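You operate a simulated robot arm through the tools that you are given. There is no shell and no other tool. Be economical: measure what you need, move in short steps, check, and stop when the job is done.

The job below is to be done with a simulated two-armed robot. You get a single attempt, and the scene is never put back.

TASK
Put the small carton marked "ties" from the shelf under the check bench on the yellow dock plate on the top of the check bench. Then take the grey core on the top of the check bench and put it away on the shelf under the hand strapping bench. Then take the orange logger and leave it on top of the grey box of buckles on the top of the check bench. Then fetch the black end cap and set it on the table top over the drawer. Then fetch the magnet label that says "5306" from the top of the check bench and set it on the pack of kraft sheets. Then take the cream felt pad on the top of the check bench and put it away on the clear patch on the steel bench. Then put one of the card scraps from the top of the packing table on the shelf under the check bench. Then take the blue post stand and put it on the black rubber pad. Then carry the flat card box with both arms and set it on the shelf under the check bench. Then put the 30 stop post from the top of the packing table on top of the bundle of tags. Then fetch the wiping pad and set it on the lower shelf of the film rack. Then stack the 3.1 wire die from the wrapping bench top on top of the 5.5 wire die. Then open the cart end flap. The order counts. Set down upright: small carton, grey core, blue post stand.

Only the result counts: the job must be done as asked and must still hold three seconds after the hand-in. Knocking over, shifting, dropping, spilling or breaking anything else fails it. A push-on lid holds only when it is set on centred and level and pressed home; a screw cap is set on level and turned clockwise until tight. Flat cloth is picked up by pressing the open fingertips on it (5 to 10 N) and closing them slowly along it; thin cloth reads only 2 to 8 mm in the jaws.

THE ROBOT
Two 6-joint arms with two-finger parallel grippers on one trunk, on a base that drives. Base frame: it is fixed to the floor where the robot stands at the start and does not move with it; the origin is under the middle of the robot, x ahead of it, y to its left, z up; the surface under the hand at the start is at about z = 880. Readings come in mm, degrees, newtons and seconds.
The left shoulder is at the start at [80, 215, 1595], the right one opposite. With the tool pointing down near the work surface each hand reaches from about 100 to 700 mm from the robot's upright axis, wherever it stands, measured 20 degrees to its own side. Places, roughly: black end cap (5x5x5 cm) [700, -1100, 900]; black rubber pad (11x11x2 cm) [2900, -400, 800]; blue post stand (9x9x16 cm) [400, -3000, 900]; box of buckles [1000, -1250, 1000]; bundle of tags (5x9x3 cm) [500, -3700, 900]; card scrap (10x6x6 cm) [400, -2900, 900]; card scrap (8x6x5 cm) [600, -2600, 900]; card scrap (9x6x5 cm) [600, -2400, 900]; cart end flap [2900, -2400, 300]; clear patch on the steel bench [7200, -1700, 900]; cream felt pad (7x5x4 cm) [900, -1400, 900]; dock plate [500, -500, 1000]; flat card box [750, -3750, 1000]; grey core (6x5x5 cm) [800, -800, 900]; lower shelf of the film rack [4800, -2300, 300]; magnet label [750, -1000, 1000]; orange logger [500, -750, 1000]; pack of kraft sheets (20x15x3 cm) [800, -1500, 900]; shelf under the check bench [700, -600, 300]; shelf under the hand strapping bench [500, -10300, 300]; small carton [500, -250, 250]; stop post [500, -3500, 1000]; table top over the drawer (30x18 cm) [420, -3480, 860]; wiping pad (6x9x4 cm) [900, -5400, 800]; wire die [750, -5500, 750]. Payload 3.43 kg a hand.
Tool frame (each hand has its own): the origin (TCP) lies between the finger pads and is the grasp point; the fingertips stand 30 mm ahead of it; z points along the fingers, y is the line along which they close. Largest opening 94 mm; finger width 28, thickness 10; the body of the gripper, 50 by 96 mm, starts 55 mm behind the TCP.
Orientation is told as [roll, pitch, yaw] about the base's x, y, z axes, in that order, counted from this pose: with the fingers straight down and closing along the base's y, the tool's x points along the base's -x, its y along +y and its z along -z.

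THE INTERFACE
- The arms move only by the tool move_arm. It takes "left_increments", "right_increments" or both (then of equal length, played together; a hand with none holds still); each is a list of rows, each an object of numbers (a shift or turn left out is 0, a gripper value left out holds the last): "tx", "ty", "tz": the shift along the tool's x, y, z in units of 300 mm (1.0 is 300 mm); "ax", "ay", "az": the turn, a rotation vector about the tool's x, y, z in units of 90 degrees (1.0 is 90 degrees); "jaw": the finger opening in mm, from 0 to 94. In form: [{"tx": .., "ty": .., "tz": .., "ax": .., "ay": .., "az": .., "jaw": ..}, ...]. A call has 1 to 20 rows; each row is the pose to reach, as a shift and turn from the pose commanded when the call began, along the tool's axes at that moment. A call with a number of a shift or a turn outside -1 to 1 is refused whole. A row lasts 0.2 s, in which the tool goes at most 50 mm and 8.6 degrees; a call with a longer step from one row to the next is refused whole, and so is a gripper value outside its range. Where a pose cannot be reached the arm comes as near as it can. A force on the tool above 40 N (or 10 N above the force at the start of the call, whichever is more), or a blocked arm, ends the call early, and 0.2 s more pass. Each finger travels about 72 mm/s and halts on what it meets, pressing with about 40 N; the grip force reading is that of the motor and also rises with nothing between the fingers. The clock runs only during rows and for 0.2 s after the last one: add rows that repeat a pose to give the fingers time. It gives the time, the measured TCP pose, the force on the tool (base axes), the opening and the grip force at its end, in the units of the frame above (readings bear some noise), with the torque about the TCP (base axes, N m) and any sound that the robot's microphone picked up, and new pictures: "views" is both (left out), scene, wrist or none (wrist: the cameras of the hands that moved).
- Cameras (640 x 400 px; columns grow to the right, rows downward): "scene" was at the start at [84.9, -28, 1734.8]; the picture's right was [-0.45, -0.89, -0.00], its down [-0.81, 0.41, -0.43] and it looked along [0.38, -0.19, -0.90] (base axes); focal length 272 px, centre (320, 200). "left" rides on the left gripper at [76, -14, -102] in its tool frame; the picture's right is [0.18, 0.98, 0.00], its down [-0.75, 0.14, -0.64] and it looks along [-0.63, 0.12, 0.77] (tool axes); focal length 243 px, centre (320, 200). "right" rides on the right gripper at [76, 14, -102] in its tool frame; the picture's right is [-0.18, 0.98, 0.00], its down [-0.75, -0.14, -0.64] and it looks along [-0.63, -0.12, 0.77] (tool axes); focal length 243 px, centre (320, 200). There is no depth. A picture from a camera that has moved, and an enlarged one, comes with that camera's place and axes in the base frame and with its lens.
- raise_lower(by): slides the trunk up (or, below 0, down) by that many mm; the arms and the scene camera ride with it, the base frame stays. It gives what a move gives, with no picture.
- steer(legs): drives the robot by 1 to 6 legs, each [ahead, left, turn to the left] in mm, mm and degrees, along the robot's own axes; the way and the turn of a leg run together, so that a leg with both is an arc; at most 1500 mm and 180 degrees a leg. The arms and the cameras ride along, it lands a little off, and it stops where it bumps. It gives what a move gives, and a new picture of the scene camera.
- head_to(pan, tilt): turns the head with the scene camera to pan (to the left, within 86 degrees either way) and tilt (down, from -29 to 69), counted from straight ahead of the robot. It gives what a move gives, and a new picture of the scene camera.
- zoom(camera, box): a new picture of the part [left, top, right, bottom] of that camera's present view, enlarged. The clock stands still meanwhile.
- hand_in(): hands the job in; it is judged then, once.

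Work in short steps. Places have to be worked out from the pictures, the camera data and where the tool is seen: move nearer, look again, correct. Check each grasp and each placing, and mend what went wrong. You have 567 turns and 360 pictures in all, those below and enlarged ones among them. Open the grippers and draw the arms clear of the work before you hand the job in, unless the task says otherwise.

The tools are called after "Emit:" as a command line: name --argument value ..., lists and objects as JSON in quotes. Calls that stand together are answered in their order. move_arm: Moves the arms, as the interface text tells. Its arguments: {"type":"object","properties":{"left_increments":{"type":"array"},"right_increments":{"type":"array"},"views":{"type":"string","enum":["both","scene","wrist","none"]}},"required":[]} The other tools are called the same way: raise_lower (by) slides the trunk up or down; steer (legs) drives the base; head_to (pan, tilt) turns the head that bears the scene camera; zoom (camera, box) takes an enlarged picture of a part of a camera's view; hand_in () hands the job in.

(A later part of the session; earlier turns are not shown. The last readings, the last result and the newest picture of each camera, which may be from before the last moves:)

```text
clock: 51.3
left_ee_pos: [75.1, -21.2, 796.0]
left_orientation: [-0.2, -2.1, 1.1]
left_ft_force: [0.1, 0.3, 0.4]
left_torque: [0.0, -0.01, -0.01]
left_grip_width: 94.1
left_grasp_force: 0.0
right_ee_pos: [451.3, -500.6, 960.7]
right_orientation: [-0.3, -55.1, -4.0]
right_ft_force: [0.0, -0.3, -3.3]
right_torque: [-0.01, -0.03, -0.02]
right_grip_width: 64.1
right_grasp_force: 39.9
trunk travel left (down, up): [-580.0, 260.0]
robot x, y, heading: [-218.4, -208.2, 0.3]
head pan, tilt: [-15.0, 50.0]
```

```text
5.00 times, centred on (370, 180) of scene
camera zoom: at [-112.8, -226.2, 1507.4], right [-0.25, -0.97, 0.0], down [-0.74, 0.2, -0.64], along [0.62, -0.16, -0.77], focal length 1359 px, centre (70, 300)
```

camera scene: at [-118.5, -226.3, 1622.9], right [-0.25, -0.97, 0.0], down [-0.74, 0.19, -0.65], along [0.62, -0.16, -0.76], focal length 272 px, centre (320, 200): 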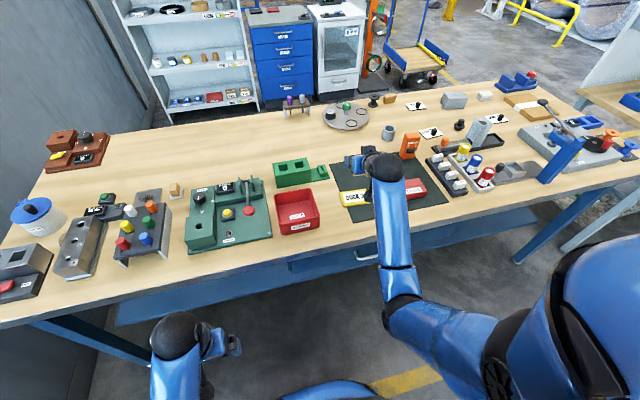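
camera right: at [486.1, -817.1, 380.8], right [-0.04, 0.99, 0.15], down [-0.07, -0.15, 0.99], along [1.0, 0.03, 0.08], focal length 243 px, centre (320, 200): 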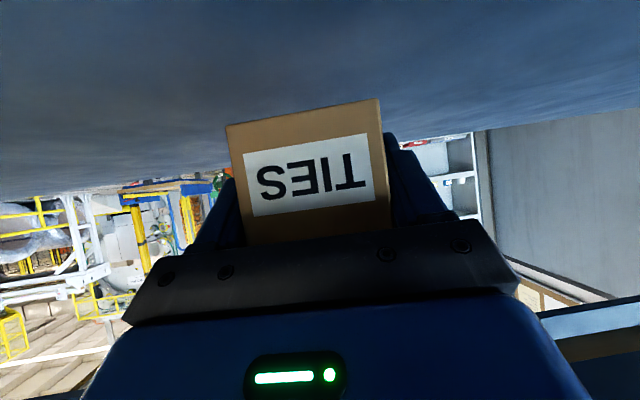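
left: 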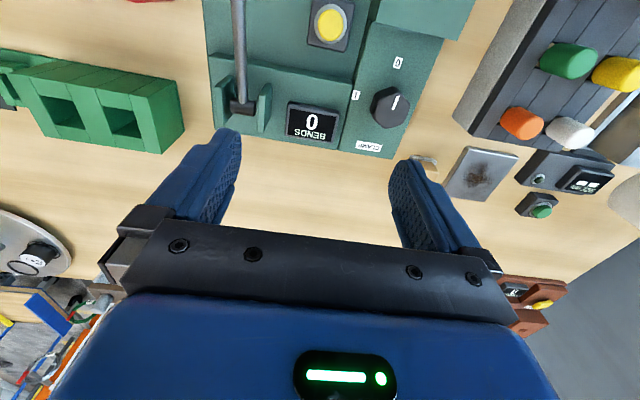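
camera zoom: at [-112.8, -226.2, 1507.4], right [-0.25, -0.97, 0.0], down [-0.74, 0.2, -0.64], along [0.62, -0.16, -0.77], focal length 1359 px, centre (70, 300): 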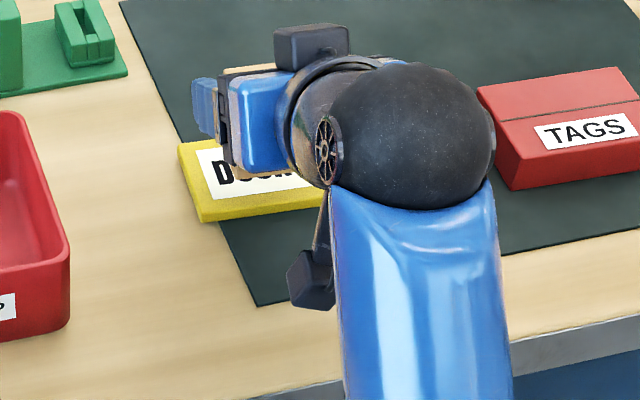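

Refined: plate top z≈892, centre (460,-504). Shift +7/-3 and lower 32, leaving ~3 mm to feel.

Emit:
move_arm --right_increments '[{"tx": 0.037, "ty": -0.004, "tz": 0.04}, {"tx": 0.073, "ty": -0.008, "tz": 0.08}, {"tx": 0.073, "ty": -0.008, "tz": 0.08}]' --views "none"

Emit:
move_arm --right_increments '[{"tx": 0.0055, "tz": 0.0038}, {"tx": 0.011, "tz": 0.0076}, {"tx": 0.011, "tz": 0.0076}]' --views "wrist"

```text
clock: 52.1
left_ee_pos: [74.6, -21.6, 796.8]
left_orientation: [-0.3, -2.2, 1.2]
left_ft_force: [0.5, 0.6, 0.0]
left_torque: [0.03, 0.01, 0.02]
left_grip_width: 93.9
left_grasp_force: 0.0
right_ee_pos: [459.2, -504.2, 928.1]
right_orientation: [-0.3, -55.2, -4.0]
right_ft_force: [-0.5, 0.9, -2.3]
right_torque: [0.01, -0.03, 0.02]
right_grip_width: 63.8
right_grasp_force: 39.6
trunk travel left (down, up): [-580.0, 260.0]
robot x, y, heading: [-220.1, -206.9, 0.1]
head pan, tilt: [-15.0, 50.0]
```

```text
clock: 52.9
left_ee_pos: [75.4, -23.0, 796.9]
left_orientation: [-0.3, -2.0, 1.1]
left_ft_force: [0.0, -0.3, 0.5]
left_torque: [-0.02, 0.01, 0.04]
left_grip_width: 94.1
left_grasp_force: 0.1
right_ee_pos: [460.0, -503.7, 925.2]
right_orientation: [-0.3, -55.2, -4.0]
right_ft_force: [0.3, 0.0, -3.3]
right_torque: [-0.02, -0.02, -0.01]
right_grip_width: 64.0
right_grasp_force: 39.7
trunk travel left (down, up): [-580.0, 260.0]
robot x, y, heading: [-216.6, -211.2, 0.6]
head pan, tilt: [-15.0, 50.0]
camera right: at [334.2, -479.2, 920.1], right [0.18, 0.97, 0.15], down [-0.11, -0.13, 0.99], along [0.98, -0.19, 0.08], focal length 243 px, centre (320, 200)
```

right: 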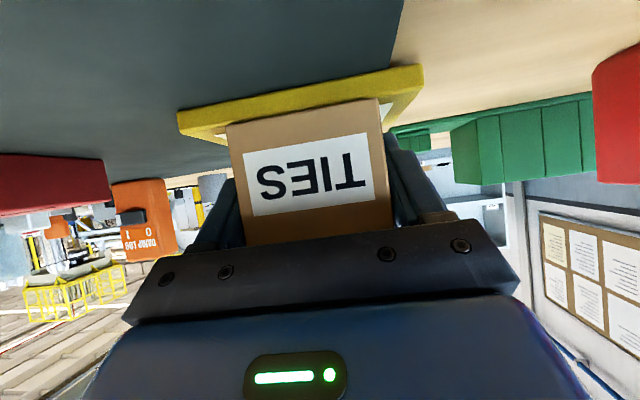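

Nicely centred, not yet touching. Continue down in 2 mm steps.

Emit:
move_arm --right_increments '[{"tx": 0.0055, "tz": 0.0038}, {"tx": 0.011, "tz": 0.0076}, {"tx": 0.0164, "tz": 0.0114}, {"tx": 0.0164, "tz": 0.0114}]' --views "none"

```text
clock: 53.9
left_ee_pos: [73.8, -20.8, 797.9]
left_orientation: [-0.3, -2.2, 1.3]
left_ft_force: [-0.3, 0.1, -0.8]
left_torque: [0.0, 0.02, -0.01]
left_grip_width: 94.0
left_grasp_force: 0.0
right_ee_pos: [458.4, -503.1, 924.3]
right_orientation: [-0.4, -55.8, -3.9]
right_ft_force: [4.1, -3.0, 25.7]
right_torque: [0.21, 0.56, 0.03]
right_grip_width: 64.0
right_grasp_force: 39.7
trunk travel left (down, up): [-580.0, 260.0]
robot x, y, heading: [-219.0, -207.2, 0.5]
head pan, tilt: [-15.0, 50.0]
```

Contact at 25 N. I relieve the pressure and open.

Emit:
move_arm --right_increments '[{"tx": -0.0115, "tz": -0.008}, {"tx": -0.0115, "tz": -0.008}, {"tx": -0.0115, "tz": -0.008, "jaw": 94}, {"tx": -0.0115, "tz": -0.008, "jaw": 94}, {"tx": -0.0115, "tz": -0.008, "jaw": 94}]' --views "none"

Emit:
move_arm --right_increments '[{"tz": -0.15}, {"tz": -0.3}, {"tz": -0.45}]' --views "both"

```text
clock: 55.1
left_ee_pos: [73.2, -20.8, 797.2]
left_orientation: [-0.3, -2.1, 1.2]
left_ft_force: [-0.6, 0.0, -0.7]
left_torque: [-0.01, -0.02, 0.0]
left_grip_width: 94.2
left_grasp_force: 0.1
right_ee_pos: [457.5, -503.0, 921.6]
right_orientation: [-0.3, -55.0, -3.9]
right_ft_force: [-1.7, -1.7, 5.3]
right_torque: [0.22, -0.08, 0.05]
right_grip_width: 93.0
right_grasp_force: 0.0
trunk travel left (down, up): [-580.0, 260.0]
robot x, y, heading: [-216.4, -207.1, 0.5]
head pan, tilt: [-15.0, 50.0]
```

```text
clock: 55.9
left_ee_pos: [74.7, -21.4, 798.1]
left_orientation: [-0.3, -2.1, 1.2]
left_ft_force: [0.4, -0.2, 0.6]
left_torque: [-0.01, 0.02, 0.02]
left_grip_width: 94.0
left_grasp_force: 0.1
right_ee_pos: [348.2, -496.9, 997.6]
right_orientation: [-0.3, -55.1, -3.9]
right_ft_force: [-0.4, -0.9, -0.6]
right_torque: [-0.01, 0.03, -0.03]
right_grip_width: 93.9
right_grasp_force: 0.1
trunk travel left (down, up): [-580.0, 260.0]
robot x, y, heading: [-217.8, -208.4, 0.6]
head pan, tilt: [-15.0, 50.0]
camera scene: at [-114.3, -225.9, 1507.5], right [-0.25, -0.97, 0.0], down [-0.74, 0.19, -0.64], along [0.62, -0.16, -0.77], focal length 272 px, centre (320, 200)
camera right: at [222.6, -471.3, 993.0], right [0.18, 0.97, 0.15], down [-0.11, -0.13, 0.99], along [0.98, -0.19, 0.08], focal length 243 px, centre (320, 200)
```

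scene: 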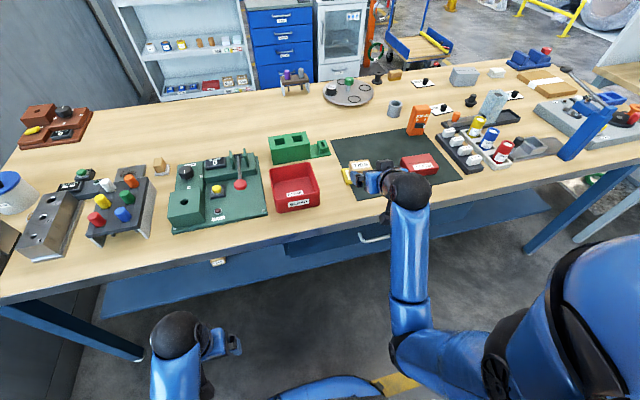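
right: 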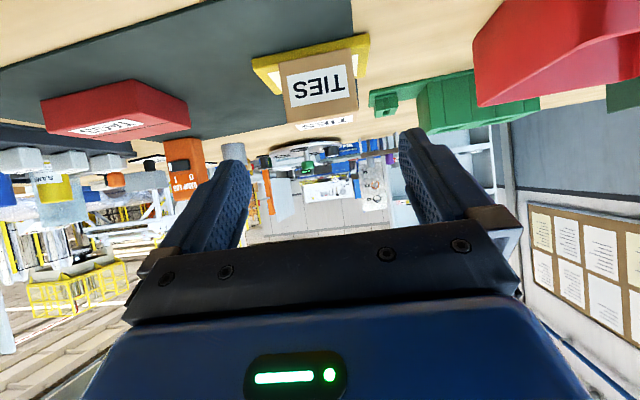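

Carton is upright on the plate. Next the grey core: raise trunk, drive along the bench to the right, and look.

Emit:
raise_lower --by 250

Emit:
steer --legs '[[0, -400, 0]]'

Emit:
head_to --pan -10 --tilt 38

```text
clock: 58.5
left_ee_pos: [74.9, -22.2, 1047.3]
left_orientation: [-0.3, -2.1, 1.2]
left_ft_force: [-0.4, 0.9, -0.5]
left_torque: [-0.02, 0.06, 0.0]
left_grip_width: 94.0
left_grasp_force: 0.1
right_ee_pos: [348.3, -497.0, 1246.7]
right_orientation: [-0.3, -55.1, -3.9]
right_ft_force: [-0.9, 0.6, 0.6]
right_torque: [-0.01, 0.01, -0.01]
right_grip_width: 94.0
right_grasp_force: 0.1
trunk travel left (down, up): [-830.0, 10.0]
robot x, y, heading: [-220.1, -204.7, 0.6]
head pan, tilt: [-15.0, 50.0]
```

```text
clock: 61.0
left_ee_pos: [76.1, -425.3, 1046.4]
left_orientation: [-0.4, -2.1, 0.8]
left_ft_force: [0.2, 0.5, -0.7]
left_torque: [-0.07, 0.0, 0.0]
left_grip_width: 94.1
left_grasp_force: 0.1
right_ee_pos: [346.3, -901.1, 1248.0]
right_orientation: [-0.5, -55.2, -4.1]
right_ft_force: [-0.7, 0.2, -0.6]
right_torque: [-0.03, -0.02, -0.04]
right_grip_width: 93.9
right_grasp_force: 0.0
trunk travel left (down, up): [-830.0, 10.0]
robot x, y, heading: [-220.0, -609.8, 0.0]
head pan, tilt: [-15.0, 50.0]
camera scene: at [-113.3, -626.3, 1757.5], right [-0.26, -0.97, 0.0], down [-0.74, 0.2, -0.64], along [0.62, -0.17, -0.77], focal length 272 px, centre (320, 200)
```

scene: 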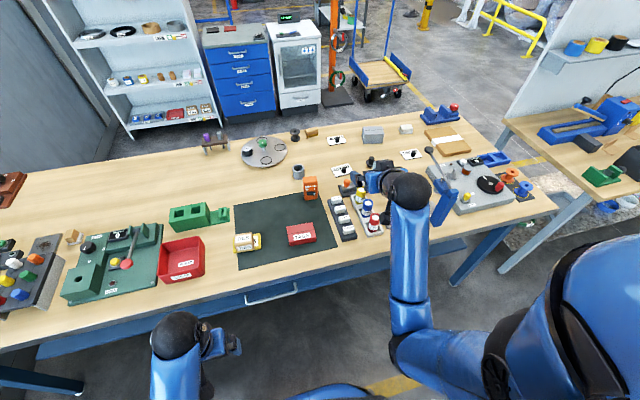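

```text
clock: 61.7
left_ee_pos: [76.9, -425.1, 1046.4]
left_orientation: [-0.3, -2.1, 0.9]
left_ft_force: [0.2, 0.2, 0.1]
left_torque: [0.04, -0.01, 0.0]
left_grip_width: 93.8
left_grasp_force: 0.1
right_ee_pos: [346.8, -903.0, 1248.0]
right_orientation: [-0.4, -55.2, -4.3]
right_ft_force: [0.1, -0.1, 0.1]
right_torque: [-0.02, -0.02, 0.02]
right_grip_width: 94.0
right_grasp_force: 0.1
trunk travel left (down, up): [-830.0, 10.0]
robot x, y, heading: [-215.7, -610.1, 0.2]
head pan, tilt: [-10.0, 38.0]
camera scene: at [-102.8, -624.4, 1774.6], right [-0.18, -0.98, 0.0], down [-0.61, 0.11, -0.79], along [0.78, -0.14, -0.62], focal length 272 px, centre (320, 200)
```

scene: 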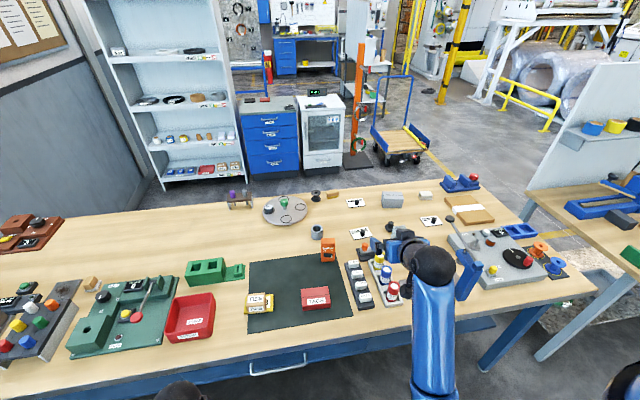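

Emit:
zoom --camera "scene" --box '[220, 175, 380, 275]'

Emit:
zoom --camera "scene" --box '[340, 175, 500, 275]'

```text
4.00 times, centred on (300, 225) of scene
camera zoom: at [-102.8, -624.4, 1774.6], right [-0.18, -0.98, 0.0], down [-0.61, 0.11, -0.79], along [0.78, -0.14, -0.62], focal length 1087 px, centre (400, 100)
```

zoom: 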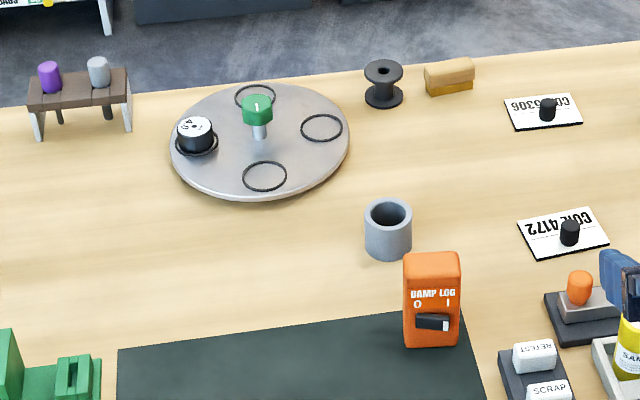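

```text
4.00 times, centred on (420, 225) of scene
camera zoom: at [-102.8, -624.4, 1774.6], right [-0.18, -0.98, 0.0], down [-0.61, 0.11, -0.79], along [0.78, -0.14, -0.62], focal length 1087 px, centre (-80, 100)
```

zoom: 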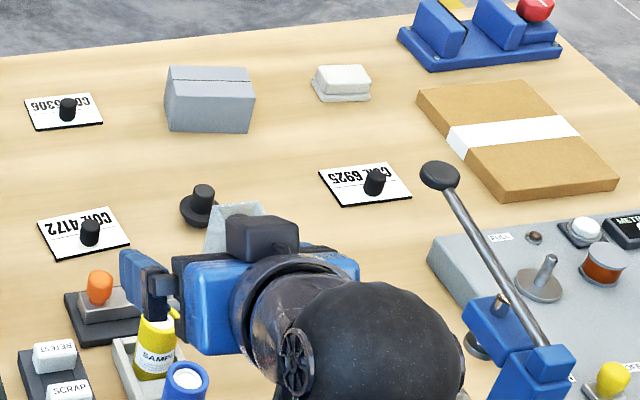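

I can identify everything: core at ≈(760,-760), logger standing in front of it, label 5306, end cap, felt pad. I'll set the right hand to 50° tilt and yaw about -25° (coming past the logger's left), then drive in closer.

Emit:
move_arm --right_increments '[{"ay": 0.084}, {"ay": 0.168}, {"ay": 0.168}]' --views "none"

Emit:
move_arm --right_increments '[{"ax": 0.05, "az": 0.06}, {"ax": 0.1, "az": 0.12}, {"ax": 0.15, "az": 0.179}, {"ax": 0.15, "az": 0.179}]' --views "none"

Emit:
steer --legs '[[270, 130, 0]]'

```text
clock: 62.5
left_ee_pos: [76.4, -427.0, 1047.1]
left_orientation: [-0.3, -2.1, 0.8]
left_ft_force: [0.7, -0.2, 0.7]
left_torque: [-0.02, 0.01, -0.02]
left_grip_width: 94.1
left_grasp_force: 0.0
right_ee_pos: [348.2, -902.9, 1246.5]
right_orientation: [-0.3, -40.0, -4.4]
right_ft_force: [0.1, -0.5, -1.1]
right_torque: [0.02, -0.01, 0.02]
right_grip_width: 94.0
right_grasp_force: 0.1
trunk travel left (down, up): [-830.0, 10.0]
robot x, y, heading: [-220.6, -610.8, -0.1]
head pan, tilt: [-10.0, 38.0]
```

```text
clock: 63.5
left_ee_pos: [76.2, -426.5, 1047.4]
left_orientation: [-0.3, -2.2, 0.8]
left_ft_force: [-0.3, 0.3, -0.1]
left_torque: [-0.03, 0.0, 0.0]
left_grip_width: 93.9
left_grasp_force: 0.1
right_ee_pos: [347.9, -902.9, 1246.7]
right_orientation: [-0.1, -40.1, -25.5]
right_ft_force: [-0.5, -0.5, 0.2]
right_torque: [-0.01, 0.02, 0.01]
right_grip_width: 94.0
right_grasp_force: 0.1
trunk travel left (down, up): [-830.0, 10.0]
robot x, y, heading: [-215.4, -611.3, 0.1]
head pan, tilt: [-10.0, 38.0]
```

```text
clock: 65.6
left_ee_pos: [351.3, -301.3, 1048.0]
left_orientation: [-0.2, -2.1, 0.5]
left_ft_force: [0.0, 0.2, 1.1]
left_torque: [0.01, -0.02, -0.01]
left_grip_width: 93.9
left_grasp_force: 0.0
right_ee_pos: [619.1, -779.3, 1249.1]
right_orientation: [0.0, -40.2, -26.1]
right_ft_force: [0.5, -0.2, -0.7]
right_torque: [0.05, -0.03, 0.0]
right_grip_width: 93.9
right_grasp_force: 0.1
trunk travel left (down, up): [-830.0, 10.0]
robot x, y, heading: [59.4, -479.4, -0.4]
head pan, tilt: [-10.0, 38.0]
camera scene: at [169.8, -499.3, 1774.9], right [-0.18, -0.98, 0.0], down [-0.6, 0.11, -0.79], along [0.78, -0.14, -0.61], focal length 272 px, centre (320, 200)
```

scene: 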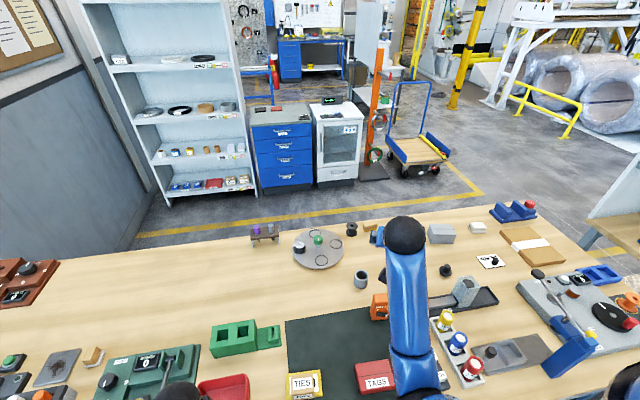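

Base at (59,-479). Move the right hand down to a look-point near the core.

Emit:
move_arm --right_increments '[{"tx": 0.056, "ty": 0.053, "tz": 0.143}, {"tx": 0.112, "ty": 0.106, "tz": 0.287}, {"tx": 0.169, "ty": 0.158, "tz": 0.43}, {"tx": 0.225, "ty": 0.211, "tz": 0.574}, {"tx": 0.281, "ty": 0.264, "tz": 0.717}, {"tx": 0.281, "ty": 0.264, "tz": 0.717}]' --views "wrist"

```text
clock: 67.0
left_ee_pos: [353.9, -299.8, 1046.1]
left_orientation: [-0.4, -2.0, 0.4]
left_ft_force: [-0.4, 0.3, 0.0]
left_torque: [0.01, -0.01, 0.01]
left_grip_width: 93.9
left_grasp_force: 0.1
right_ee_pos: [721.8, -743.4, 1028.0]
right_orientation: [-0.2, -40.0, -26.0]
right_ft_force: [-0.9, 0.7, 0.4]
right_torque: [0.0, 0.0, 0.02]
right_grip_width: 93.8
right_grasp_force: 0.1
trunk travel left (down, up): [-830.0, 10.0]
robot x, y, heading: [59.9, -482.5, -0.6]
head pan, tilt: [-10.0, 38.0]
camera right: at [617.5, -674.4, 1057.4], right [0.56, 0.82, 0.12], down [0.09, -0.2, 0.98], along [0.83, -0.53, -0.18], focal length 243 px, centre (320, 200)
```

right: 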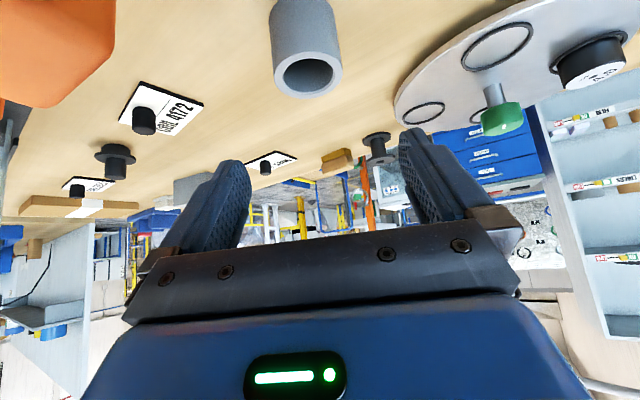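

Core rim localises at ≈(752,-759,933). Descend to straddle with TCP at z≈916.

Emit:
move_arm --right_increments '[{"tx": 0.051, "tz": 0.119}, {"tx": 0.103, "ty": -0.002, "tz": 0.239}, {"tx": 0.154, "ty": -0.003, "tz": 0.358}, {"tx": 0.154, "ty": -0.003, "tz": 0.358}]' --views "wrist"

```text
clock: 68.0
left_ee_pos: [354.3, -300.3, 1047.1]
left_orientation: [-0.3, -2.0, 0.5]
left_ft_force: [-0.5, 0.2, 0.1]
left_torque: [0.03, -0.02, -0.03]
left_grip_width: 94.2
left_grasp_force: 0.1
right_ee_pos: [752.7, -760.5, 917.1]
right_orientation: [-0.2, -40.1, -25.9]
right_ft_force: [0.3, -1.0, -0.1]
right_torque: [-0.01, -0.02, -0.02]
right_grip_width: 93.8
right_grasp_force: 0.0
trunk travel left (down, up): [-830.0, 10.0]
robot x, y, heading: [58.8, -482.8, -0.3]
head pan, tilt: [-10.0, 38.0]
camera right: at [648.1, -691.8, 946.1], right [0.56, 0.82, 0.12], down [0.09, -0.2, 0.98], along [0.83, -0.53, -0.18], focal length 243 px, centre (320, 200)
```

right: 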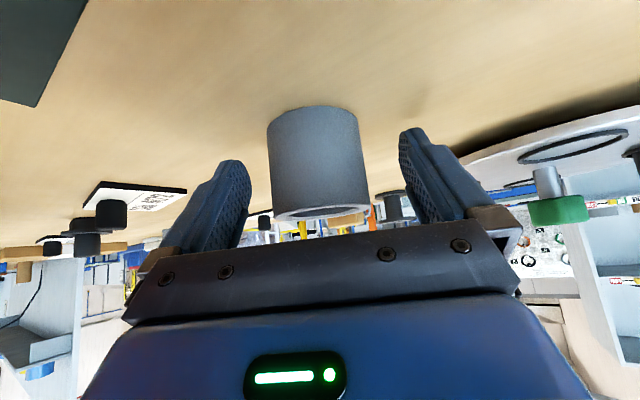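

Well centred between the fingers. Close and lift slowly.

Emit:
move_arm --right_increments '[{"jaw": 35}, {"jaw": 35}, {"jaw": 35}, {"jaw": 35}, {"jaw": 35}]' --views "none"

Emit:
move_arm --right_increments '[{"tx": -0.0214, "tz": -0.0255}, {"tx": -0.043, "tz": -0.051}, {"tx": -0.064, "tz": -0.0765}, {"tx": -0.086, "tz": -0.102}]' --views "wrist"

```text
clock: 69.2
left_ee_pos: [353.9, -299.3, 1047.2]
left_orientation: [-0.3, -2.2, 0.6]
left_ft_force: [0.4, 0.0, 0.0]
left_torque: [-0.02, 0.05, -0.03]
left_grip_width: 94.2
left_grasp_force: 0.0
right_ee_pos: [751.9, -759.8, 917.3]
right_orientation: [-0.2, -40.0, -25.9]
right_ft_force: [1.6, 0.8, 0.7]
right_torque: [0.03, -0.01, -0.02]
right_grip_width: 49.9
right_grasp_force: 39.8
trunk travel left (down, up): [-830.0, 10.0]
robot x, y, heading: [58.1, -481.1, -0.5]
head pan, tilt: [-10.0, 38.0]
```

```text
clock: 70.2
left_ee_pos: [353.9, -299.8, 1047.1]
left_orientation: [-0.3, -2.2, 0.5]
left_ft_force: [0.3, 0.1, 0.7]
left_torque: [0.01, 0.04, 0.04]
left_grip_width: 94.1
left_grasp_force: 0.0
right_ee_pos: [752.8, -756.6, 957.1]
right_orientation: [-0.2, -40.1, -25.8]
right_ft_force: [-0.1, 0.2, 0.4]
right_torque: [-0.01, -0.03, -0.01]
right_grip_width: 50.0
right_grasp_force: 40.0
trunk travel left (down, up): [-830.0, 10.0]
robot x, y, heading: [59.4, -482.5, -0.7]
head pan, tilt: [-10.0, 38.0]
camera right: at [647.9, -688.3, 985.5], right [0.56, 0.82, 0.12], down [0.09, -0.2, 0.98], along [0.83, -0.53, -0.18], focal length 243 px, centre (320, 200)
```

right: 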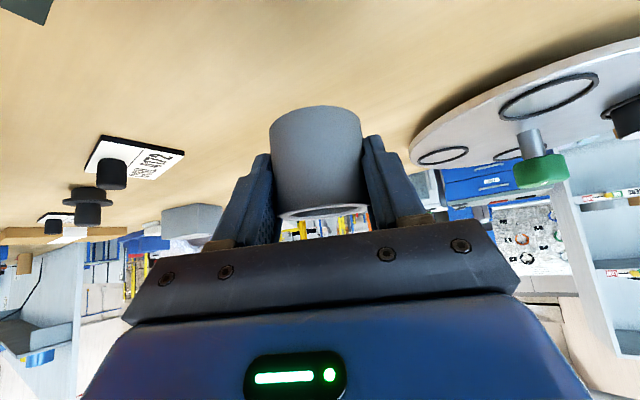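

Held (50 mm). Retract up along the tool axis and back off the bench.

Emit:
move_arm --right_increments '[{"tz": -0.16}, {"tz": -0.32}, {"tz": -0.48}, {"tz": -0.64}, {"tz": -0.8}, {"tz": -0.8}]' --views "none"

Emit:
steer --legs '[[-700, 0, 0], [0, 0, -90]]'

Emit:
head_to --pan 0 --tilt 20

```text
clock: 71.6
left_ee_pos: [354.2, -301.2, 1046.9]
left_orientation: [-0.3, -2.1, 0.5]
left_ft_force: [-0.2, -0.2, 0.1]
left_torque: [-0.02, -0.02, -0.01]
left_grip_width: 94.2
left_grasp_force: 0.0
right_ee_pos: [613.3, -689.1, 1140.8]
right_orientation: [-0.2, -40.0, -25.8]
right_ft_force: [0.1, 0.3, 0.2]
right_torque: [0.04, -0.01, 0.02]
right_grip_width: 49.9
right_grasp_force: 40.1
trunk travel left (down, up): [-830.0, 10.0]
robot x, y, heading: [56.1, -484.4, -0.6]
head pan, tilt: [-10.0, 38.0]
```

```text
clock: 79.2
left_ee_pos: [-465.6, -764.0, 1046.5]
left_orientation: [-0.4, -2.1, -88.3]
left_ft_force: [-0.9, -0.1, 0.4]
left_torque: [-0.02, 0.01, -0.03]
left_grip_width: 93.9
left_grasp_force: 0.0
right_ee_pos: [-848.6, -1031.5, 1140.9]
right_orientation: [-0.2, -40.2, -114.6]
right_ft_force: [-0.6, 0.7, -1.3]
right_torque: [0.02, 0.01, 0.03]
right_grip_width: 49.7
right_grasp_force: 40.4
trunk travel left (down, up): [-830.0, 10.0]
robot x, y, heading: [-652.5, -472.3, -89.5]
head pan, tilt: [-10.0, 38.0]
camera scene: at [-666.5, -588.6, 1774.6], right [-0.99, 0.16, 0.0], down [0.1, 0.61, -0.79], along [-0.13, -0.78, -0.62], focal length 272 px, centre (320, 200)
```

scene: 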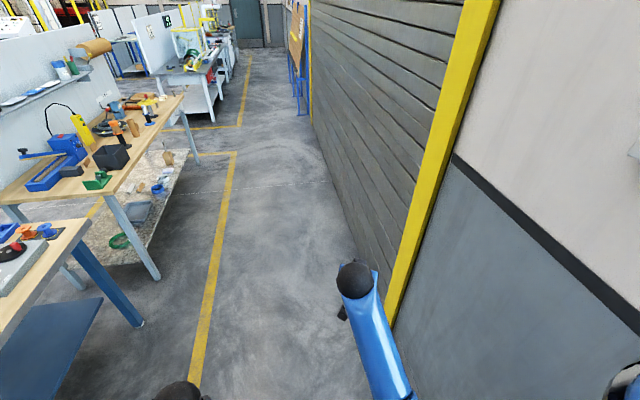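

```text
clock: 80.0
left_ee_pos: [-467.4, -764.9, 1047.4]
left_orientation: [-0.4, -2.2, -88.3]
left_ft_force: [0.0, -0.5, -0.5]
left_torque: [0.0, 0.0, -0.01]
left_grip_width: 94.0
left_grasp_force: 0.1
right_ee_pos: [-850.0, -1032.1, 1140.7]
right_orientation: [-0.3, -40.1, -114.7]
right_ft_force: [-0.4, 0.4, -0.6]
right_torque: [-0.03, -0.01, 0.0]
right_grip_width: 50.0
right_grasp_force: 39.8
trunk travel left (down, up): [-830.0, 10.0]
robot x, y, heading: [-651.2, -471.9, -89.5]
head pan, tilt: [0.0, 20.0]
camera scene: at [-651.8, -596.5, 1803.0], right [-1.0, -0.01, 0.0], down [0.0, 0.34, -0.94], along [0.01, -0.94, -0.34], focal length 272 px, centre (320, 200)
```

scene: 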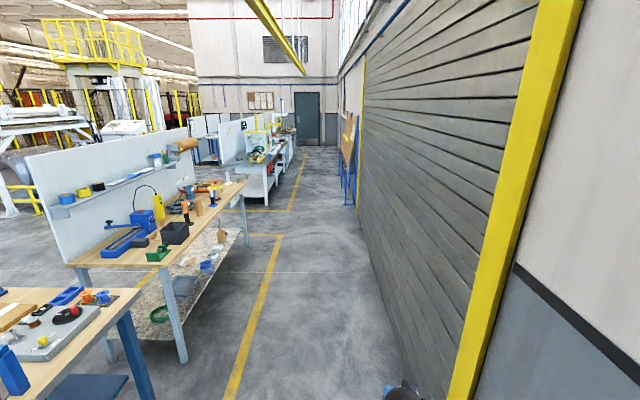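

The corridor is clear. I drive down the aisle toward the hand strapping bench.

Emit:
steer --legs '[[1500, 150, 0], [1500, 0, 0], [1500, 0, 0], [1500, 0, 0], [1500, 0, 0]]'

```text
refused: leg 1 is longer than a leg can be; nothing moved
```

Emit:
steer --legs '[[1450, 150, 0], [1500, 0, 0], [1500, 0, 0], [1500, 0, 0], [1500, 0, 0]]'

```text
clock: 115.7
left_ee_pos: [103.9, -8256.6, 1046.7]
left_orientation: [-0.3, -2.1, -85.6]
left_ft_force: [-0.5, 0.4, 0.7]
left_torque: [0.0, -0.02, -0.02]
left_grip_width: 94.0
left_grasp_force: 0.0
right_ee_pos: [-267.3, -8542.3, 1141.1]
right_orientation: [-0.1, -40.1, -111.8]
right_ft_force: [0.5, -0.7, -0.7]
right_torque: [0.0, 0.0, -0.01]
right_grip_width: 49.8
right_grasp_force: 40.7
trunk travel left (down, up): [-830.0, 10.0]
robot x, y, heading: [-98.3, -7978.7, -86.6]
head pan, tilt: [0.0, 20.0]
camera scene: at [-90.4, -8097.1, 1803.1], right [-1.0, -0.06, 0.0], down [-0.02, 0.34, -0.94], along [0.06, -0.94, -0.34], focal length 272 px, centre (320, 200)
```

scene: 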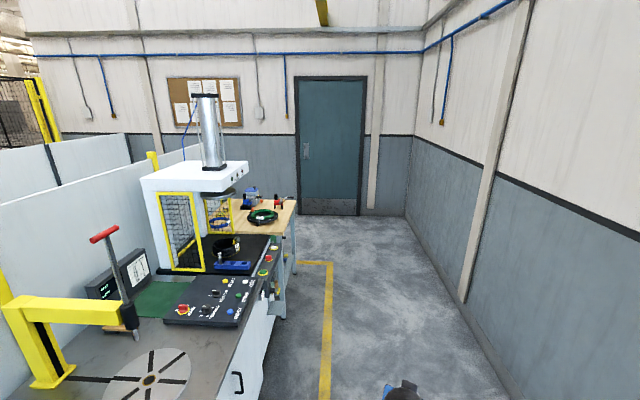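

Drifted toward the benches; correct heading and offset, continue to y≈-10200, then turn to face the bench (+x).

Emit:
steer --legs '[[1400, -320, -3.4], [800, 0, 0], [0, 0, 90]]'

Emit:
head_to --pan 0 --tilt 35

```text
clock: 130.6
left_ee_pos: [-70.3, -10018.7, 1046.9]
left_orientation: [-0.3, -2.0, 1.8]
left_ft_force: [-0.3, 0.3, 0.3]
left_torque: [-0.01, 0.01, -0.01]
left_grip_width: 94.1
left_grasp_force: 0.0
right_ee_pos: [198.0, -10402.0, 1139.9]
right_orientation: [-0.2, -40.2, -24.7]
right_ft_force: [0.2, 0.0, -0.8]
right_torque: [0.0, -0.04, -0.01]
right_grip_width: 50.2
right_grasp_force: 39.8
trunk travel left (down, up): [-830.0, 10.0]
robot x, y, heading: [-360.1, -10205.7, 0.7]
head pan, tilt: [0.0, 20.0]
camera scene: at [-237.9, -10204.9, 1803.0], right [0.01, -1.0, 0.0], down [-0.34, 0.0, -0.94], along [0.94, 0.01, -0.34], focal length 272 px, centre (320, 200)
```

scene: 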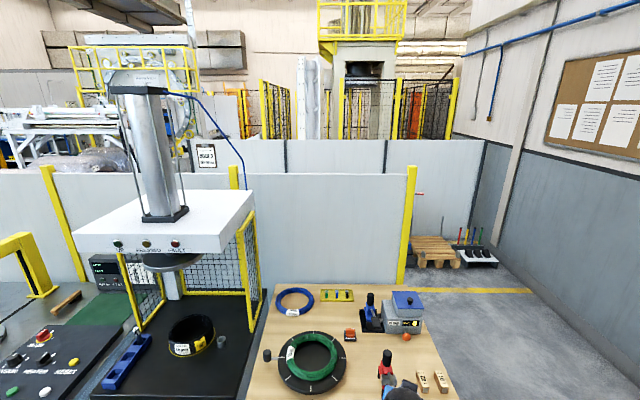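

```text
clock: 131.4
left_ee_pos: [-69.9, -10019.4, 1046.6]
left_orientation: [-0.3, -2.1, 1.7]
left_ft_force: [-0.6, -0.6, 0.5]
left_torque: [0.02, -0.02, 0.03]
left_grip_width: 94.1
left_grasp_force: 0.0
right_ee_pos: [197.5, -10401.4, 1139.2]
right_orientation: [-0.2, -40.0, -24.6]
right_ft_force: [0.1, -0.8, -0.4]
right_torque: [0.02, 0.03, 0.01]
right_grip_width: 49.9
right_grasp_force: 39.5
trunk travel left (down, up): [-830.0, 10.0]
robot x, y, heading: [-362.7, -10203.5, 0.9]
head pan, tilt: [0.0, 35.0]
camera scene: at [-242.8, -10204.6, 1779.2], right [0.01, -1.0, 0.0], down [-0.57, -0.01, -0.82], along [0.82, 0.01, -0.57], focal length 272 px, centre (320, 200)
```

scene: 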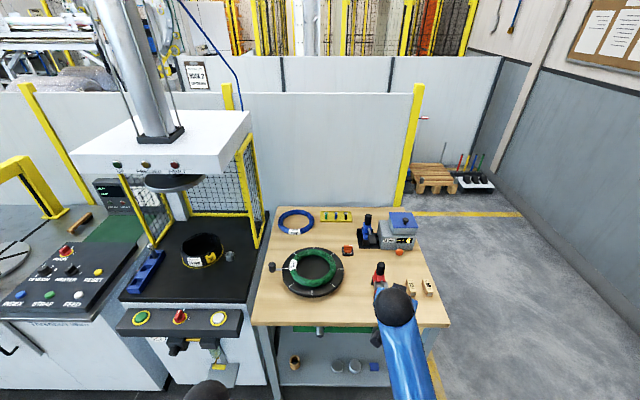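

The hand strapping bench spans y≈-9970…-10655, front x≈280. I back up and lower to see its shelf.

Emit:
steer --legs '[[-350, -60, 0]]'

Emit:
raise_lower --by -400

Emit:
raise_lower --by -390

Emit:
head_to --pan -3 --tilt 32

```text
clock: 133.7
left_ee_pos: [-411.5, -10081.6, 1046.1]
left_orientation: [-0.3, -2.0, 1.9]
left_ft_force: [0.0, -0.3, 0.7]
left_torque: [0.02, 0.0, -0.05]
left_grip_width: 94.0
left_grasp_force: 0.1
right_ee_pos: [-142.4, -10464.3, 1138.0]
right_orientation: [-0.2, -40.0, -24.3]
right_ft_force: [0.6, 0.0, -0.8]
right_torque: [0.0, 0.0, -0.02]
right_grip_width: 49.8
right_grasp_force: 39.9
trunk travel left (down, up): [-830.0, 10.0]
robot x, y, heading: [-703.1, -10270.6, 1.3]
head pan, tilt: [0.0, 35.0]
camera scene: at [-582.6, -10268.2, 1778.8], right [0.02, -1.0, 0.0], down [-0.58, -0.01, -0.82], along [0.82, 0.01, -0.58], focal length 272 px, centre (320, 200)
```

scene: 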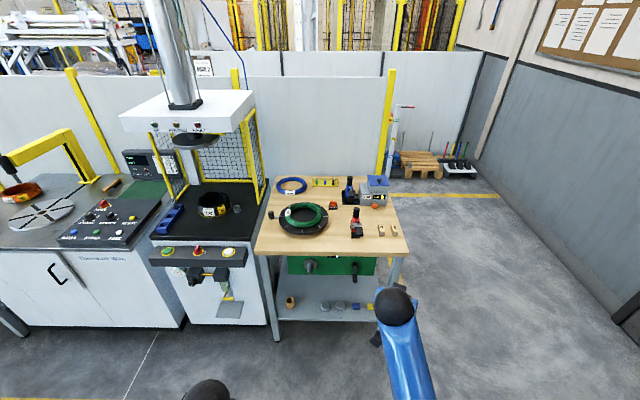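

```text
clock: 137.5
left_ee_pos: [-414.4, -10081.9, 646.8]
left_orientation: [-0.3, -2.1, 2.0]
left_ft_force: [0.5, -0.3, 0.0]
left_torque: [-0.01, -0.01, -0.01]
left_grip_width: 94.0
left_grasp_force: 0.1
right_ee_pos: [-146.0, -10463.1, 740.6]
right_orientation: [-0.2, -40.2, -24.4]
right_ft_force: [0.5, 0.0, -0.5]
right_torque: [-0.02, -0.01, 0.01]
right_grip_width: 49.7
right_grasp_force: 39.4
trunk travel left (down, up): [-430.0, 410.0]
robot x, y, heading: [-703.7, -10270.9, 0.9]
head pan, tilt: [0.0, 35.0]
```

```text
clock: 141.2
left_ee_pos: [-415.4, -10081.2, 256.9]
left_orientation: [-0.3, -2.1, 2.0]
left_ft_force: [0.1, -1.0, -0.5]
left_torque: [0.0, 0.0, -0.02]
left_grip_width: 94.0
left_grasp_force: 0.0
right_ee_pos: [-145.4, -10465.2, 350.2]
right_orientation: [-0.2, -40.1, -24.4]
right_ft_force: [0.1, -0.2, -1.6]
right_torque: [-0.01, 0.0, 0.01]
right_grip_width: 49.8
right_grasp_force: 40.2
trunk travel left (down, up): [-40.0, 800.0]
robot x, y, heading: [-705.3, -10270.2, 1.3]
head pan, tilt: [0.0, 35.0]
```

```text
clock: 141.9
left_ee_pos: [-414.8, -10081.9, 257.2]
left_orientation: [-0.3, -2.2, 2.0]
left_ft_force: [-0.4, 0.6, 0.2]
left_torque: [0.02, -0.02, -0.03]
left_grip_width: 94.1
left_grasp_force: 0.0
right_ee_pos: [-144.3, -10463.7, 349.6]
right_orientation: [-0.2, -40.2, -24.4]
right_ft_force: [0.5, -0.4, -0.8]
right_torque: [-0.03, -0.03, -0.01]
right_grip_width: 50.0
right_grasp_force: 39.9
trunk travel left (down, up): [-40.0, 800.0]
robot x, y, heading: [-703.8, -10270.1, 0.6]
head pan, tilt: [-3.0, 32.0]
camera scene: at [-585.4, -10273.7, 993.8], right [-0.04, -1.0, 0.0], down [-0.53, 0.02, -0.85], along [0.85, -0.03, -0.53], focal length 272 px, centre (320, 200)
```

scene: 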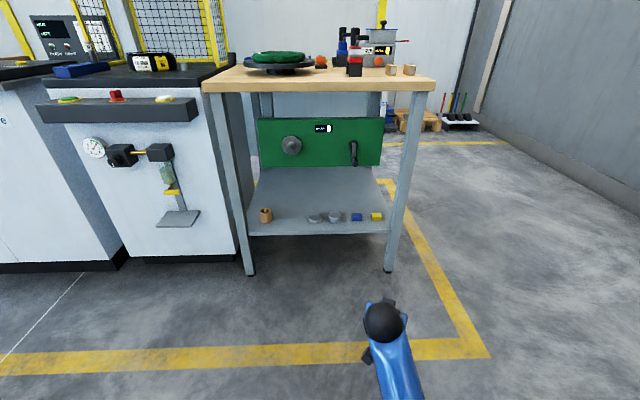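

The shelf has a row of small items ~100 mm inside its front edge, with a free gap between the brown ring (y≈-10062) and first cup (y≈-10290). I straighten the hand's yaw and approach toward (415,-10175).

Emit:
move_arm --right_increments '[{"ax": -0.057, "az": -0.068}, {"ax": -0.114, "az": -0.136}, {"ax": -0.171, "az": -0.204}, {"ax": -0.171, "az": -0.204}]' --views "none"

Emit:
steer --legs '[[0, 285, 0], [380, 0, 0]]'

Emit:
zoom --camera "right" --box '[0, 0, 640, 400]'

```text
clock: 142.9
left_ee_pos: [-413.6, -10082.8, 257.2]
left_orientation: [-0.3, -2.1, 2.0]
left_ft_force: [-0.8, 0.6, 0.1]
left_torque: [-0.02, 0.0, 0.02]
left_grip_width: 93.9
left_grasp_force: 0.1
right_ee_pos: [-145.6, -10463.9, 350.5]
right_orientation: [-0.2, -40.0, -0.3]
right_ft_force: [-0.6, 0.0, 0.4]
right_torque: [-0.03, 0.02, 0.02]
right_grip_width: 49.7
right_grasp_force: 40.4
trunk travel left (down, up): [-40.0, 800.0]
robot x, y, heading: [-706.5, -10271.8, 1.0]
head pan, tilt: [-3.0, 32.0]
```

```text
clock: 146.9
left_ee_pos: [-38.6, -9783.4, 256.4]
left_orientation: [-0.3, -2.1, 1.7]
left_ft_force: [0.4, -0.5, 0.4]
left_torque: [-0.01, 0.01, 0.01]
left_grip_width: 94.0
left_grasp_force: 0.1
right_ee_pos: [229.8, -10164.8, 350.1]
right_orientation: [-0.3, -40.0, -0.6]
right_ft_force: [-0.7, 0.3, 0.4]
right_torque: [0.01, 0.03, -0.02]
right_grip_width: 49.8
right_grasp_force: 40.2
trunk travel left (down, up): [-40.0, 800.0]
robot x, y, heading: [-328.9, -9975.3, 0.9]
head pan, tilt: [-3.0, 32.0]
camera scene: at [-208.8, -9974.7, 993.8], right [-0.04, -1.0, 0.0], down [-0.53, 0.02, -0.85], along [0.85, -0.03, -0.53], focal length 272 px, centre (320, 200)
```

scene: 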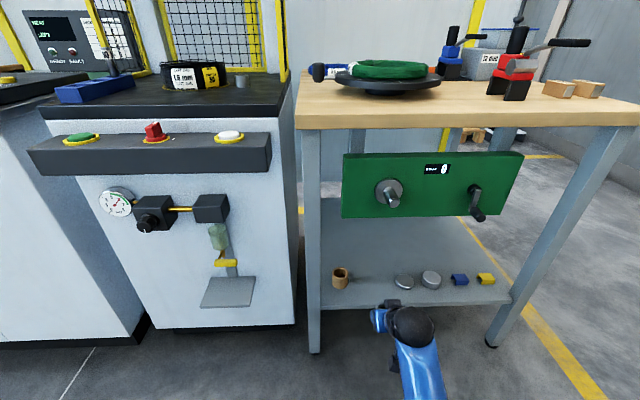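

```text
1.00 times, centred on (320, 200) of right (not enlarged: the box is as wide or as high as the picture)
camera zoom: at [107.5, -10148.5, 379.5], right [0.15, 0.98, 0.12], down [0.16, -0.14, 0.98], along [0.97, -0.13, -0.18], focal length 243 px, centre (320, 200)
```

zoom: 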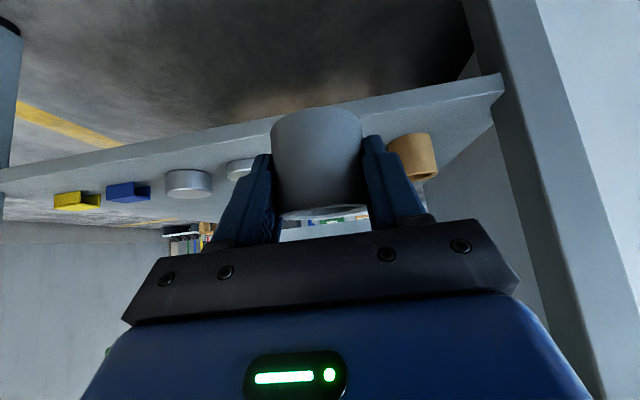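

Two views give shelf z≈258, front edge x≈322, items at x≈422; gap centre y≈-10175. Drive forward so the core is at ≈(385,-10175).

Emit:
steer --legs '[[153, -12, -0.9]]'

Emit:
zoom --camera "right" --box '[0, 0, 640, 400]'

```text
clock: 148.3
left_ee_pos: [119.3, -9801.1, 257.2]
left_orientation: [-0.2, -1.9, 0.7]
left_ft_force: [1.1, -0.4, -1.3]
left_torque: [0.02, -0.01, 0.0]
left_grip_width: 93.8
left_grasp_force: 0.0
right_ee_pos: [381.0, -10186.8, 349.7]
right_orientation: [-0.2, -40.1, -1.5]
right_ft_force: [-0.2, 0.5, -0.4]
right_torque: [0.03, 0.0, 0.0]
right_grip_width: 49.7
right_grasp_force: 39.9
trunk travel left (down, up): [-40.0, 800.0]
robot x, y, heading: [-170.6, -9984.8, -0.2]
head pan, tilt: [-3.0, 32.0]
camera scene: at [-54.6, -9988.4, 993.8], right [-0.06, -1.0, 0.0], down [-0.53, 0.03, -0.85], along [0.85, -0.05, -0.53], focal length 272 px, centre (320, 200)
```

scene: 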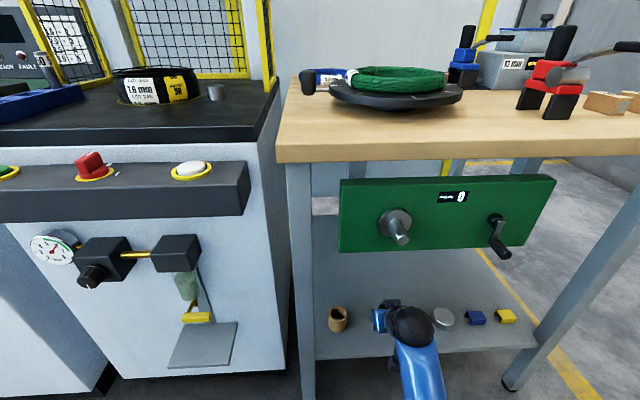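

```text
1.00 times, centred on (320, 200) of right (not enlarged: the box is as wide or as high as the picture)
camera zoom: at [258.3, -10168.0, 379.4], right [0.17, 0.98, 0.12], down [0.16, -0.14, 0.98], along [0.97, -0.15, -0.18], focal length 243 px, centre (320, 200)
```

zoom: 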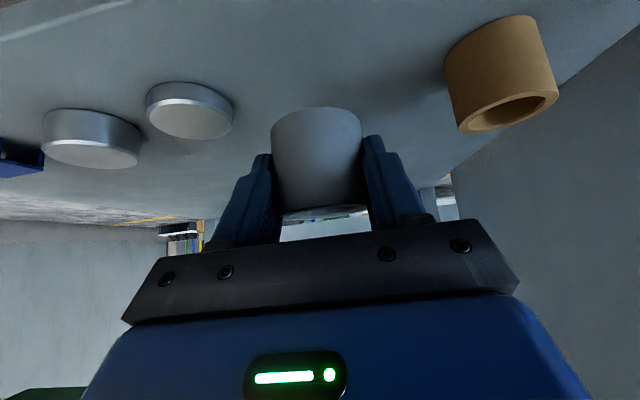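

In the gap. Lower 48 mm with a 10 mm shift toward +y, then feel for the shelf.

Emit:
move_arm --right_increments '[{"tx": 0.035, "ty": 0.015, "tz": 0.042}, {"tx": 0.07, "ty": 0.033, "tz": 0.084}, {"tx": 0.103, "ty": 0.033, "tz": 0.123}, {"tx": 0.103, "ty": 0.033, "tz": 0.123}]' --views "wrist"

```text
clock: 149.3
left_ee_pos: [119.5, -9801.1, 256.7]
left_orientation: [-0.2, -2.1, 0.7]
left_ft_force: [-0.4, 0.3, 0.2]
left_torque: [0.01, -0.04, 0.03]
left_grip_width: 94.0
left_grasp_force: 0.0
right_ee_pos: [381.2, -10177.7, 301.4]
right_orientation: [-0.1, -40.1, -1.6]
right_ft_force: [-0.5, -0.4, -0.4]
right_torque: [0.0, 0.05, 0.01]
right_grip_width: 49.8
right_grasp_force: 40.2
trunk travel left (down, up): [-40.0, 800.0]
robot x, y, heading: [-176.3, -9985.6, -0.1]
head pan, tilt: [-3.0, 32.0]
camera right: at [259.2, -10157.7, 331.3], right [0.17, 0.98, 0.12], down [0.16, -0.14, 0.98], along [0.97, -0.15, -0.18], focal length 243 px, centre (320, 200)
```

right: 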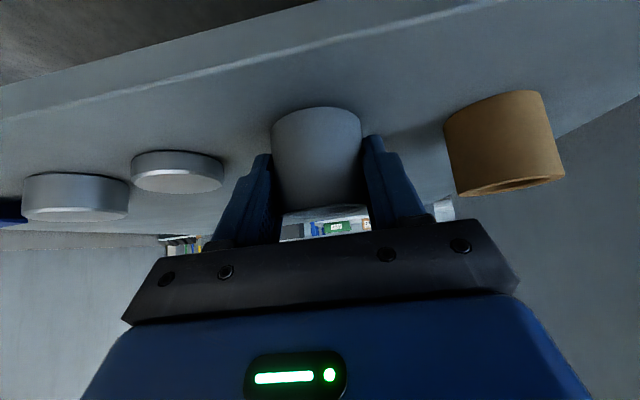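

Emit:
move_arm --right_increments '[{"tx": 0.0043, "tz": 0.0051}, {"tx": 0.0086, "tz": 0.0102}, {"tx": 0.0129, "tz": 0.0153}, {"tx": 0.0172, "tz": 0.0204}, {"tx": 0.0172, "tz": 0.0204}]' --views "none"

```text
clock: 150.5
left_ee_pos: [117.6, -9799.5, 258.2]
left_orientation: [-0.3, -2.2, 0.8]
left_ft_force: [1.4, -0.1, -0.4]
left_torque: [0.02, -0.01, 0.04]
left_grip_width: 93.7
left_grasp_force: 0.0
right_ee_pos: [382.6, -10177.0, 297.2]
right_orientation: [-0.2, -40.4, -1.6]
right_ft_force: [-4.1, 0.6, 19.7]
right_torque: [-0.03, 0.31, 0.0]
right_grip_width: 49.7
right_grasp_force: 40.3
trunk travel left (down, up): [-40.0, 800.0]
robot x, y, heading: [-175.2, -9981.1, -0.4]
head pan, tilt: [-3.0, 32.0]
```

Contact (20 N). Ease off, open, then withdraw.

Emit:
move_arm --right_increments '[{"tx": -0.0075, "tz": -0.009}, {"tx": -0.0075, "tz": -0.009}, {"tx": -0.0075, "tz": -0.009, "jaw": 94}, {"tx": -0.0075, "tz": -0.009, "jaw": 94}, {"tx": -0.0075, "tz": -0.009, "jaw": 94}]' --views "none"

Emit:
move_arm --right_increments '[{"tz": -0.1}, {"tz": -0.2}, {"tz": -0.35}]' --views "wrist"

```text
clock: 151.7
left_ee_pos: [120.2, -9800.4, 256.5]
left_orientation: [-0.3, -2.1, 0.9]
left_ft_force: [0.6, 0.4, -0.4]
left_torque: [0.0, -0.02, 0.03]
left_grip_width: 94.1
left_grasp_force: 0.1
right_ee_pos: [381.6, -10176.5, 297.4]
right_orientation: [-0.1, -40.0, -1.6]
right_ft_force: [-0.2, 0.4, -0.1]
right_torque: [0.01, 0.01, 0.02]
right_grip_width: 93.9
right_grasp_force: 0.1
trunk travel left (down, up): [-40.0, 800.0]
robot x, y, heading: [-173.1, -9983.9, -0.3]
head pan, tilt: [-3.0, 32.0]
```

```text
clock: 152.5
left_ee_pos: [119.4, -9801.7, 257.0]
left_orientation: [-0.3, -2.1, 0.8]
left_ft_force: [0.0, -0.4, -0.3]
left_torque: [-0.03, -0.02, -0.02]
left_grip_width: 94.0
left_grasp_force: 0.0
right_ee_pos: [310.8, -10173.4, 380.6]
right_orientation: [-0.2, -40.0, -1.6]
right_ft_force: [0.4, -0.8, -0.4]
right_torque: [0.01, 0.01, 0.01]
right_grip_width: 93.8
right_grasp_force: 0.0
trunk travel left (down, up): [-40.0, 800.0]
robot x, y, heading: [-177.3, -9983.2, -0.1]
head pan, tilt: [-3.0, 32.0]
camera right: at [189.3, -10154.1, 410.4], right [0.17, 0.98, 0.12], down [0.16, -0.14, 0.98], along [0.97, -0.15, -0.18], focal length 243 px, centre (320, 200)
```

right: 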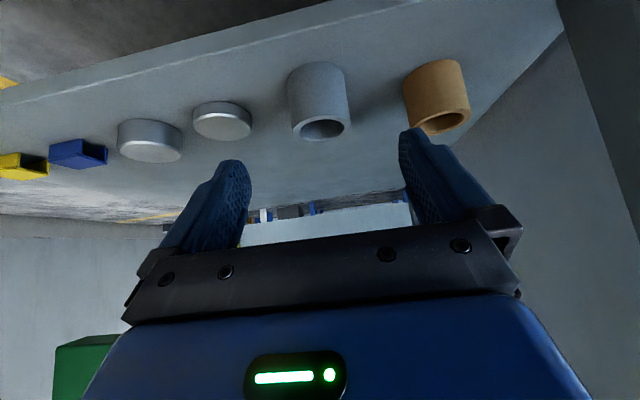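

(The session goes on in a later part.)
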